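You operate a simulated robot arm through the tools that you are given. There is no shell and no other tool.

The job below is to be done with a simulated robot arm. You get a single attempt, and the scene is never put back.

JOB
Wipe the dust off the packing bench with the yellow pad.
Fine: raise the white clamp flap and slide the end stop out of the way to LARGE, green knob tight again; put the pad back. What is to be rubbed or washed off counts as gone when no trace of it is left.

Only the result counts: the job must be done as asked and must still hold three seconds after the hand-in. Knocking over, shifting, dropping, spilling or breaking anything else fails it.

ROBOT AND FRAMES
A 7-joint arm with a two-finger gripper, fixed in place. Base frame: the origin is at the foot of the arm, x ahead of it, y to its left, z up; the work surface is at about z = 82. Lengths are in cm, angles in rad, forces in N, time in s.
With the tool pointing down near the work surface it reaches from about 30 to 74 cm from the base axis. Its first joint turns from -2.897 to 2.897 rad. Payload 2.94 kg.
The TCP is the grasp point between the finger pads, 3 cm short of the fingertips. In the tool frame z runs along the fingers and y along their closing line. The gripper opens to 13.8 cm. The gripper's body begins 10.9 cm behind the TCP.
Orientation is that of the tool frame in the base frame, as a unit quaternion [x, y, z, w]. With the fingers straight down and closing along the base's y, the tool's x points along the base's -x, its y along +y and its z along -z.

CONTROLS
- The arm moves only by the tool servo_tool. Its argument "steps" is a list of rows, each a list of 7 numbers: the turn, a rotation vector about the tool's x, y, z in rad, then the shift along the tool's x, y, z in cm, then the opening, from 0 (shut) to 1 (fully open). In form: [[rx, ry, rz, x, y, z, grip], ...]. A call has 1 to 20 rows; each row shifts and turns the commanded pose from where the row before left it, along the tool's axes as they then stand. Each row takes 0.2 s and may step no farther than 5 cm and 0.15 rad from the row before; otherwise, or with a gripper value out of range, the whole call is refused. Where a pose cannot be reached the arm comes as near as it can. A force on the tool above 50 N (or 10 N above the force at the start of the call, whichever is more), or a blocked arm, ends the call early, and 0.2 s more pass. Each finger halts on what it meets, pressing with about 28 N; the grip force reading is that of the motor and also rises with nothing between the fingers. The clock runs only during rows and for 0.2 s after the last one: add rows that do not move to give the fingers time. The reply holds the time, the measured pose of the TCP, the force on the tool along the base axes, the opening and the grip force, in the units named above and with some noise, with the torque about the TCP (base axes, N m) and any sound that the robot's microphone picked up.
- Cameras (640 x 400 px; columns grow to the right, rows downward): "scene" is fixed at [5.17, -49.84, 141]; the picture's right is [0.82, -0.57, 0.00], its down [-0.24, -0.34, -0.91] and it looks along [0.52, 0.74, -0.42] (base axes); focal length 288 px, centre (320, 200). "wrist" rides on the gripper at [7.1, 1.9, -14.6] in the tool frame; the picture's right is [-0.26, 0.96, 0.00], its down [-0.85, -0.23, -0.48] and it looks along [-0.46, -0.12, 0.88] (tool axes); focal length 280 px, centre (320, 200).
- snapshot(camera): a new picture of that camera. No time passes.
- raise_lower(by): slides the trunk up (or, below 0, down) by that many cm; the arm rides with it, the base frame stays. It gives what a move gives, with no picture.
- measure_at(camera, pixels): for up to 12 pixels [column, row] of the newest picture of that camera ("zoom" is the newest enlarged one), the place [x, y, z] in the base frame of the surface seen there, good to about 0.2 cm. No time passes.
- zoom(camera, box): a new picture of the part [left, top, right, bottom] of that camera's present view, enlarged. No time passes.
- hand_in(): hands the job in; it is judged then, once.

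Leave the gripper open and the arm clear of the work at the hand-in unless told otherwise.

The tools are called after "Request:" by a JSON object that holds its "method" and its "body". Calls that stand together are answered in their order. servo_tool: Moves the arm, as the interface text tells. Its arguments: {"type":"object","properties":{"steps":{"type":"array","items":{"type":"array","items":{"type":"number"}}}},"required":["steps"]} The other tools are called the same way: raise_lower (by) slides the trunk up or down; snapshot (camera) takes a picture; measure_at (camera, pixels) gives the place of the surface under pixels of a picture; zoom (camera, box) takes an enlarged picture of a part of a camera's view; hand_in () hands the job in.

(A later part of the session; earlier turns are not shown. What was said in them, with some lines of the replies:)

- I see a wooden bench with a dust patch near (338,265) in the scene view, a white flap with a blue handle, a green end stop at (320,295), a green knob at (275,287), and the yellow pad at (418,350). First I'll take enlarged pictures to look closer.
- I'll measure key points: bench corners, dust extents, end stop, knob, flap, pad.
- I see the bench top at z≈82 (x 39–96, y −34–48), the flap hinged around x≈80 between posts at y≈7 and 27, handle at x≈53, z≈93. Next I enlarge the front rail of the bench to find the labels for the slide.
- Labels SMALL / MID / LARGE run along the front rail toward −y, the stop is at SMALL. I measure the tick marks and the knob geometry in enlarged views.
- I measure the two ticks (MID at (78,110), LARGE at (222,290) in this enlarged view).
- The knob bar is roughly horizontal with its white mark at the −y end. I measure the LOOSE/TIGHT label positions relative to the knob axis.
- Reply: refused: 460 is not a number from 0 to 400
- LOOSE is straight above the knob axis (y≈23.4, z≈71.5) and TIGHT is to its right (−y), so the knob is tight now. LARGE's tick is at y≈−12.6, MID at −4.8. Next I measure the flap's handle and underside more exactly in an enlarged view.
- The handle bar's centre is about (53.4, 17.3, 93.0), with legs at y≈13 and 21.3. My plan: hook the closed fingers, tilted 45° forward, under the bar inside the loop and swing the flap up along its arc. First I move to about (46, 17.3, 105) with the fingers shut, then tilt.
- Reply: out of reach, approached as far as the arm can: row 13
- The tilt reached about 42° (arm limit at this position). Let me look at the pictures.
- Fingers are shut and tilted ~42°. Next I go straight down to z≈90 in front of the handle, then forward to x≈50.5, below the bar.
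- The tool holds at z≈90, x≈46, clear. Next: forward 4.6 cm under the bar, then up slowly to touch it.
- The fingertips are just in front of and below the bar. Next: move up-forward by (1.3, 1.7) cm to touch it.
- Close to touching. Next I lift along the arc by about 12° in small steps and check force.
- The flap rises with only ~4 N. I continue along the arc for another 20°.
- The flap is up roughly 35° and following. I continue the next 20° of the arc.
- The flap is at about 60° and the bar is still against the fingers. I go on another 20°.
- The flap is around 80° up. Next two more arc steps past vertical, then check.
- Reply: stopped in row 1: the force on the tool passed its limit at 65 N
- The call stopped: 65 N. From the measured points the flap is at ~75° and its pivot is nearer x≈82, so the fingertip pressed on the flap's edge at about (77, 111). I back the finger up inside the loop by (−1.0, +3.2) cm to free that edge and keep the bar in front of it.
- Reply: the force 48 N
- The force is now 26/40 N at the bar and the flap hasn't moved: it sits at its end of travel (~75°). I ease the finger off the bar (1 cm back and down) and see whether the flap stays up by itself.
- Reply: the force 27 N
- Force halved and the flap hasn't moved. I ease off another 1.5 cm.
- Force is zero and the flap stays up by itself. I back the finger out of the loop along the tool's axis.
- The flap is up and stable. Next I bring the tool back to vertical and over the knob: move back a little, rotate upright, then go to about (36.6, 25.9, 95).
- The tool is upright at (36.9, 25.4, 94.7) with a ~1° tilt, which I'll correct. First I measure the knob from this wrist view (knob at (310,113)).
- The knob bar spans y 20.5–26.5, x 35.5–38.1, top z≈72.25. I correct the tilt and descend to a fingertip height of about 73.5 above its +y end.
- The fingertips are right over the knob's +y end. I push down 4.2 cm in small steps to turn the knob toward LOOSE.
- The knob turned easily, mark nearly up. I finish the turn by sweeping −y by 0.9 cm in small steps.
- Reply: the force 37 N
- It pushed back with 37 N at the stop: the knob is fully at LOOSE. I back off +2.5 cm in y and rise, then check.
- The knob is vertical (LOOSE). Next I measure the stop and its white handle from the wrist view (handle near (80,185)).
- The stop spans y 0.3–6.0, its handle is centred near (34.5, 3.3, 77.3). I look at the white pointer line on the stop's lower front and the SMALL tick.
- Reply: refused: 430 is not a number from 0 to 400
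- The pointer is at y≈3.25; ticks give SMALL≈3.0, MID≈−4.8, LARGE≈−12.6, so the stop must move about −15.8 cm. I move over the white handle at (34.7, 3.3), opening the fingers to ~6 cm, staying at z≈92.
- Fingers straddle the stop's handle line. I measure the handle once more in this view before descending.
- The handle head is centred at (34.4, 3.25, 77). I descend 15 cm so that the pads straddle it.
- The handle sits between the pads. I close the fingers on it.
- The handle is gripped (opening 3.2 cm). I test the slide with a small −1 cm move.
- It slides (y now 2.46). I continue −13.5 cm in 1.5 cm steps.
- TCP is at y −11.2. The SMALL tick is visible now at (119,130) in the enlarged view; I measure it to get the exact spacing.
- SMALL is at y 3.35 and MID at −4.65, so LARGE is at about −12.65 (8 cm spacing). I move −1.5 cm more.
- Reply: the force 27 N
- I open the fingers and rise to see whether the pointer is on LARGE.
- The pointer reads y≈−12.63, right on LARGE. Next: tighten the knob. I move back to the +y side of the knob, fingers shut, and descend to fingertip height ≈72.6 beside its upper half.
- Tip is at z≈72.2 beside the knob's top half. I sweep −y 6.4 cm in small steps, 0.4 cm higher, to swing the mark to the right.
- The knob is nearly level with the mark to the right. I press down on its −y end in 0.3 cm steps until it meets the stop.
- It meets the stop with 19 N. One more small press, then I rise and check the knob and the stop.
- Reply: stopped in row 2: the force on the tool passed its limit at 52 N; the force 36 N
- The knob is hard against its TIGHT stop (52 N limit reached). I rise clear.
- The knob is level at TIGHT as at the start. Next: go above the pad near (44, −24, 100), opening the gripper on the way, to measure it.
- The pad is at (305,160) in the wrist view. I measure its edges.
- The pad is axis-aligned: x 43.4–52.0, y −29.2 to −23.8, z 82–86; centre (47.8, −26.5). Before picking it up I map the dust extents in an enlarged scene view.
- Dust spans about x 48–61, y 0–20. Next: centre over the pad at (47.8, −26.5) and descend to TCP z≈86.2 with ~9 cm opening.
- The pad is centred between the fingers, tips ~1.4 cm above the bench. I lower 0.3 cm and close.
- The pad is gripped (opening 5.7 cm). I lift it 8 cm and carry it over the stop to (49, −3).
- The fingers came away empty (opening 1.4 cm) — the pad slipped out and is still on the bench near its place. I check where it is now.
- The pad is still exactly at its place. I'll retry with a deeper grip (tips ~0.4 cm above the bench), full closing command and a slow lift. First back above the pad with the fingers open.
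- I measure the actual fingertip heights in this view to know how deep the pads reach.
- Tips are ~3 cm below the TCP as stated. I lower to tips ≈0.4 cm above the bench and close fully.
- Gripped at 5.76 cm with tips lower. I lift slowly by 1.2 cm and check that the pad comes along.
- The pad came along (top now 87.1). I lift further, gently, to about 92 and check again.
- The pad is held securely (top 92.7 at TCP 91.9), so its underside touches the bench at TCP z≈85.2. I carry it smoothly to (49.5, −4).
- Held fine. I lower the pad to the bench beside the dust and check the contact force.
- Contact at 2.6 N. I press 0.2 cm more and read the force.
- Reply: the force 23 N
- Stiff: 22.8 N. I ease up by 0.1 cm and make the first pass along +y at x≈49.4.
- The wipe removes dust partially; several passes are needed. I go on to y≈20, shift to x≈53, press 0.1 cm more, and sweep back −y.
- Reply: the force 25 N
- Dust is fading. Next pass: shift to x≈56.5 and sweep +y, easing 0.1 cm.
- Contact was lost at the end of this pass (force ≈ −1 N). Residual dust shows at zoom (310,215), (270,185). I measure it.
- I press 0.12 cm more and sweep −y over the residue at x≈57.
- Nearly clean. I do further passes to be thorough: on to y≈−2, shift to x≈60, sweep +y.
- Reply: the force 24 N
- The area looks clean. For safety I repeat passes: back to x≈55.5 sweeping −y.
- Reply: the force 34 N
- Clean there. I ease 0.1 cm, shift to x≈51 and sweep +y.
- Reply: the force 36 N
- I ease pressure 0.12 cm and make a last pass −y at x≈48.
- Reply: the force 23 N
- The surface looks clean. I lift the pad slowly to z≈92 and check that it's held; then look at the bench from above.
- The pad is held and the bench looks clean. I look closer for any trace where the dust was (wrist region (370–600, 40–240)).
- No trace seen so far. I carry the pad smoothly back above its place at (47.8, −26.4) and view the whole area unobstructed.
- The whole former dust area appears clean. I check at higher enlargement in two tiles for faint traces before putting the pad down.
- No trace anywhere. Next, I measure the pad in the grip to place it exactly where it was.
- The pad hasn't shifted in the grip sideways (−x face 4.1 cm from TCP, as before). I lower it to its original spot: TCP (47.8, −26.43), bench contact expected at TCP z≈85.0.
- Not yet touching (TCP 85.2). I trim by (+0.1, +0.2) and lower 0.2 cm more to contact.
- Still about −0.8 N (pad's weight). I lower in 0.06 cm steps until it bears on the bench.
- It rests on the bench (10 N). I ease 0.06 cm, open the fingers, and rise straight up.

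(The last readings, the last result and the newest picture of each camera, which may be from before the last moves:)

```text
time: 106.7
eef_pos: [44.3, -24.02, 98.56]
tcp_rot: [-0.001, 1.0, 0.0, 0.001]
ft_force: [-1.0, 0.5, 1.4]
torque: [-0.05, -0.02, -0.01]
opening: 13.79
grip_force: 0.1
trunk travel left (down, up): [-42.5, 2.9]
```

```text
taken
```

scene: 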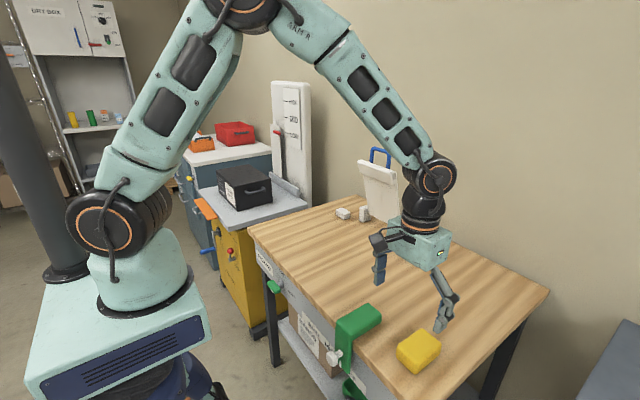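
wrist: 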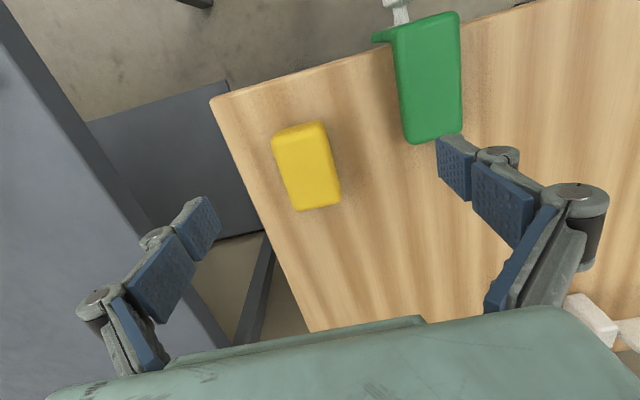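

Pad is back. I verify its position against the first measurements with the same pixels, then move the arm clear.

Request:
{"method": "measure_at", "body": {"camera": "scene", "pixels": [[396, 353], [407, 343], [422, 331], [440, 345], [430, 358], [416, 373], [398, 365], [439, 354]]}}

Request:
{"method": "measure_at", "body": {"camera": "wrist", "pixels": [[278, 138], [318, 127], [334, 195], [302, 204], [307, 165]]}}

Request:
{"method": "servo_tool", "body": {"steps": [[0, 0, 0, 0, 0, -4, 1], [0, 0, 0, 0, 0, -4, 1], [0, 0, 0, 0, 0, -4, 1], [0, 0, 0, 0, 0, -4, 1], [0, 0, 0, 1, 4, -2, 1], [0, 0, 0, 1, 4, -2, 1], [0, 0, 0, 1, 4, -2, 1], [0, 0, 0, 1, 4, 0, 1], [0, 0, 0, 0, 4, 0, 1], [0, 0, 0, 0, 4, 0, 1], [0, 0, 0, 0, 4, 0, 1], [0, 0, 0, 0, 4, 0, 1], [0, 0, 0, 0, 4, 0, 1], [0, 0, 0, 0, 4, 0, 1], [0, 0, 0, 0, 0, 0, 1]]}}

Request:
{"method": "snapshot", "body": {"camera": "scene"}}

Request:
{"method": "snapshot", "body": {"camera": "wrist"}}

```text
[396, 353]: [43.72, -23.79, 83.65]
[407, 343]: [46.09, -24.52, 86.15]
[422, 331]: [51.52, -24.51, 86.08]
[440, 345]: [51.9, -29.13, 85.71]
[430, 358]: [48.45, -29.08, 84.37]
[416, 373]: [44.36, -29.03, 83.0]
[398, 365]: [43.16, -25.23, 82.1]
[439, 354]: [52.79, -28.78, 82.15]
```

```text
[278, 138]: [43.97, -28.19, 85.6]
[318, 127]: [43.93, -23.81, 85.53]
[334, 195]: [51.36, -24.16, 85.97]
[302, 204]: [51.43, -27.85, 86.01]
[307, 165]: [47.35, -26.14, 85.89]
```

```text
time: 109.9
eef_pos: [40.2, 15.93, 121.11]
tcp_rot: [-0.001, 1.0, 0.001, 0.002]
ft_force: [-0.3, 0.2, -0.6]
torque: [-0.01, 0.03, 0.01]
opening: 13.8
grip_force: 0.0
trunk travel left (down, up): [-42.5, 2.9]
```

```text
taken
```

scene: 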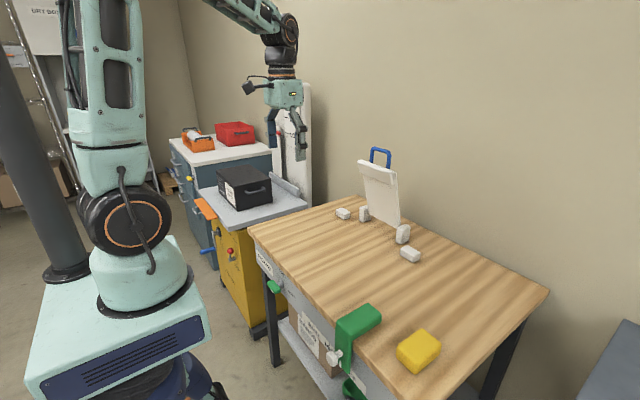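

```text
taken
```

wrist: 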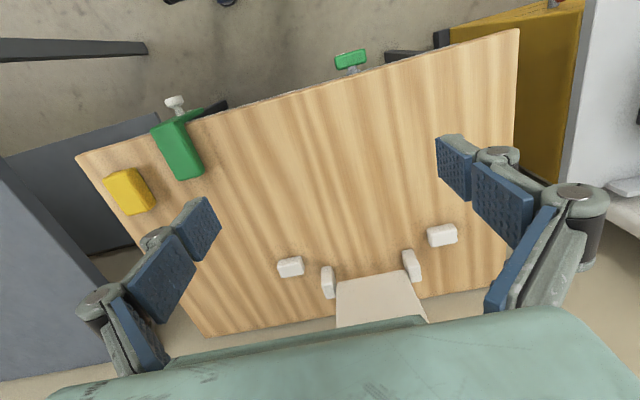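

Pad is within ~0.2 cm of its start. Final check with enlarged views: bench surface, knob, stop pointer, flap.

Request:
{"method": "zoom", "body": {"camera": "scene", "box": [300, 320, 380, 370]}}

Request:
{"method": "measure_at", "body": {"camera": "zoom", "pixels": [[321, 325], [322, 345], [323, 360], [324, 370]]}}

Request:
{"method": "zoom", "body": {"camera": "wrist", "box": [200, 60, 440, 210]}}

Request:
{"method": "zoom", "body": {"camera": "scene", "box": [250, 140, 442, 300]}}

```text
8.00 times, centred on (340, 345) of scene
```

zoom: 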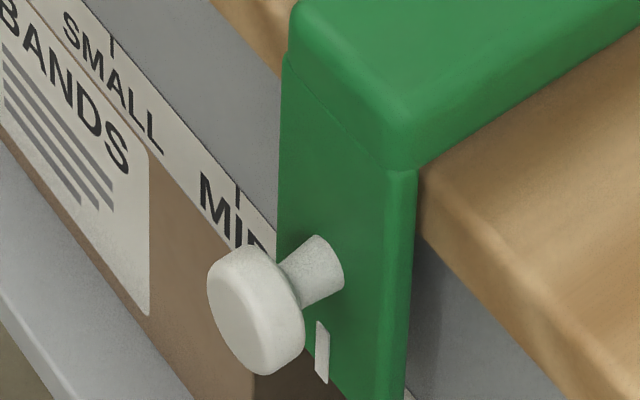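

```text
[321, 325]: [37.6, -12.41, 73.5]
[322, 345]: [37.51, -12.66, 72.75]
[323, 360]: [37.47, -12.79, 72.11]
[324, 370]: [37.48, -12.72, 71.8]
```

```text
2.67 times, centred on (320, 135) of wrist
```

zoom: 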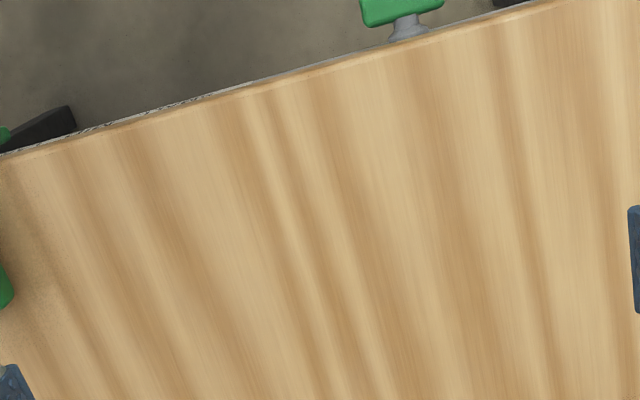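

```text
2.50 times, centred on (346, 220) of scene
```

zoom: 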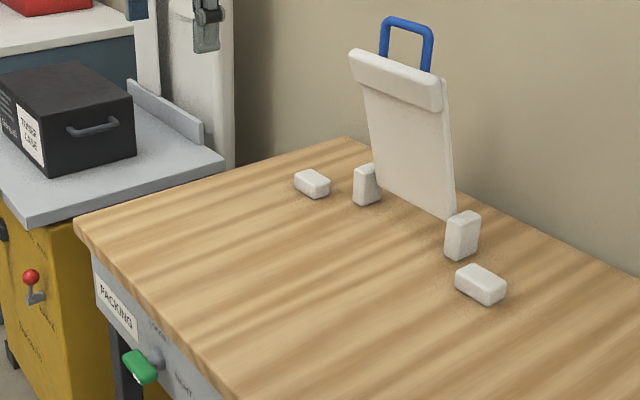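

The bench shows no trace of dust. The flap stands up, the stop's pointer is at LARGE (y≈−12.65) and the knob is at TIGHT. The pad is back in its place, the gripper is open and the arm is clear. I hand in.

Request:
{"method": "hand_in", "body": {}}

```text
The job is handed in.
```

I wiped the dust off the packing bench with the yellow pad and handed the job in. No result came back.

- **Dust:** close-up pictures of the whole former dust area show no trace left. Every part got at least two passes.
- **White flap:** it is up at the end of its travel, about 75°, and stays there by itself.
- **End stop:** its pointer is on the LARGE mark. The green knob is turned back hard against its TIGHT stop.
- **Yellow pad:** it is back within about 0.2 cm of where it started.
- **Arm:** the gripper is open and the arm is clear of the bench.

Two things happened along the way:
- **Force stops:** the arm hit its force limit twice, once when the flap reached the end of its travel and once while tightening the knob. Neither moved anything out of place.
- **Missed grip:** my first grip on the pad failed and the fingers came away empty. The pad had not moved, and the second grip held.
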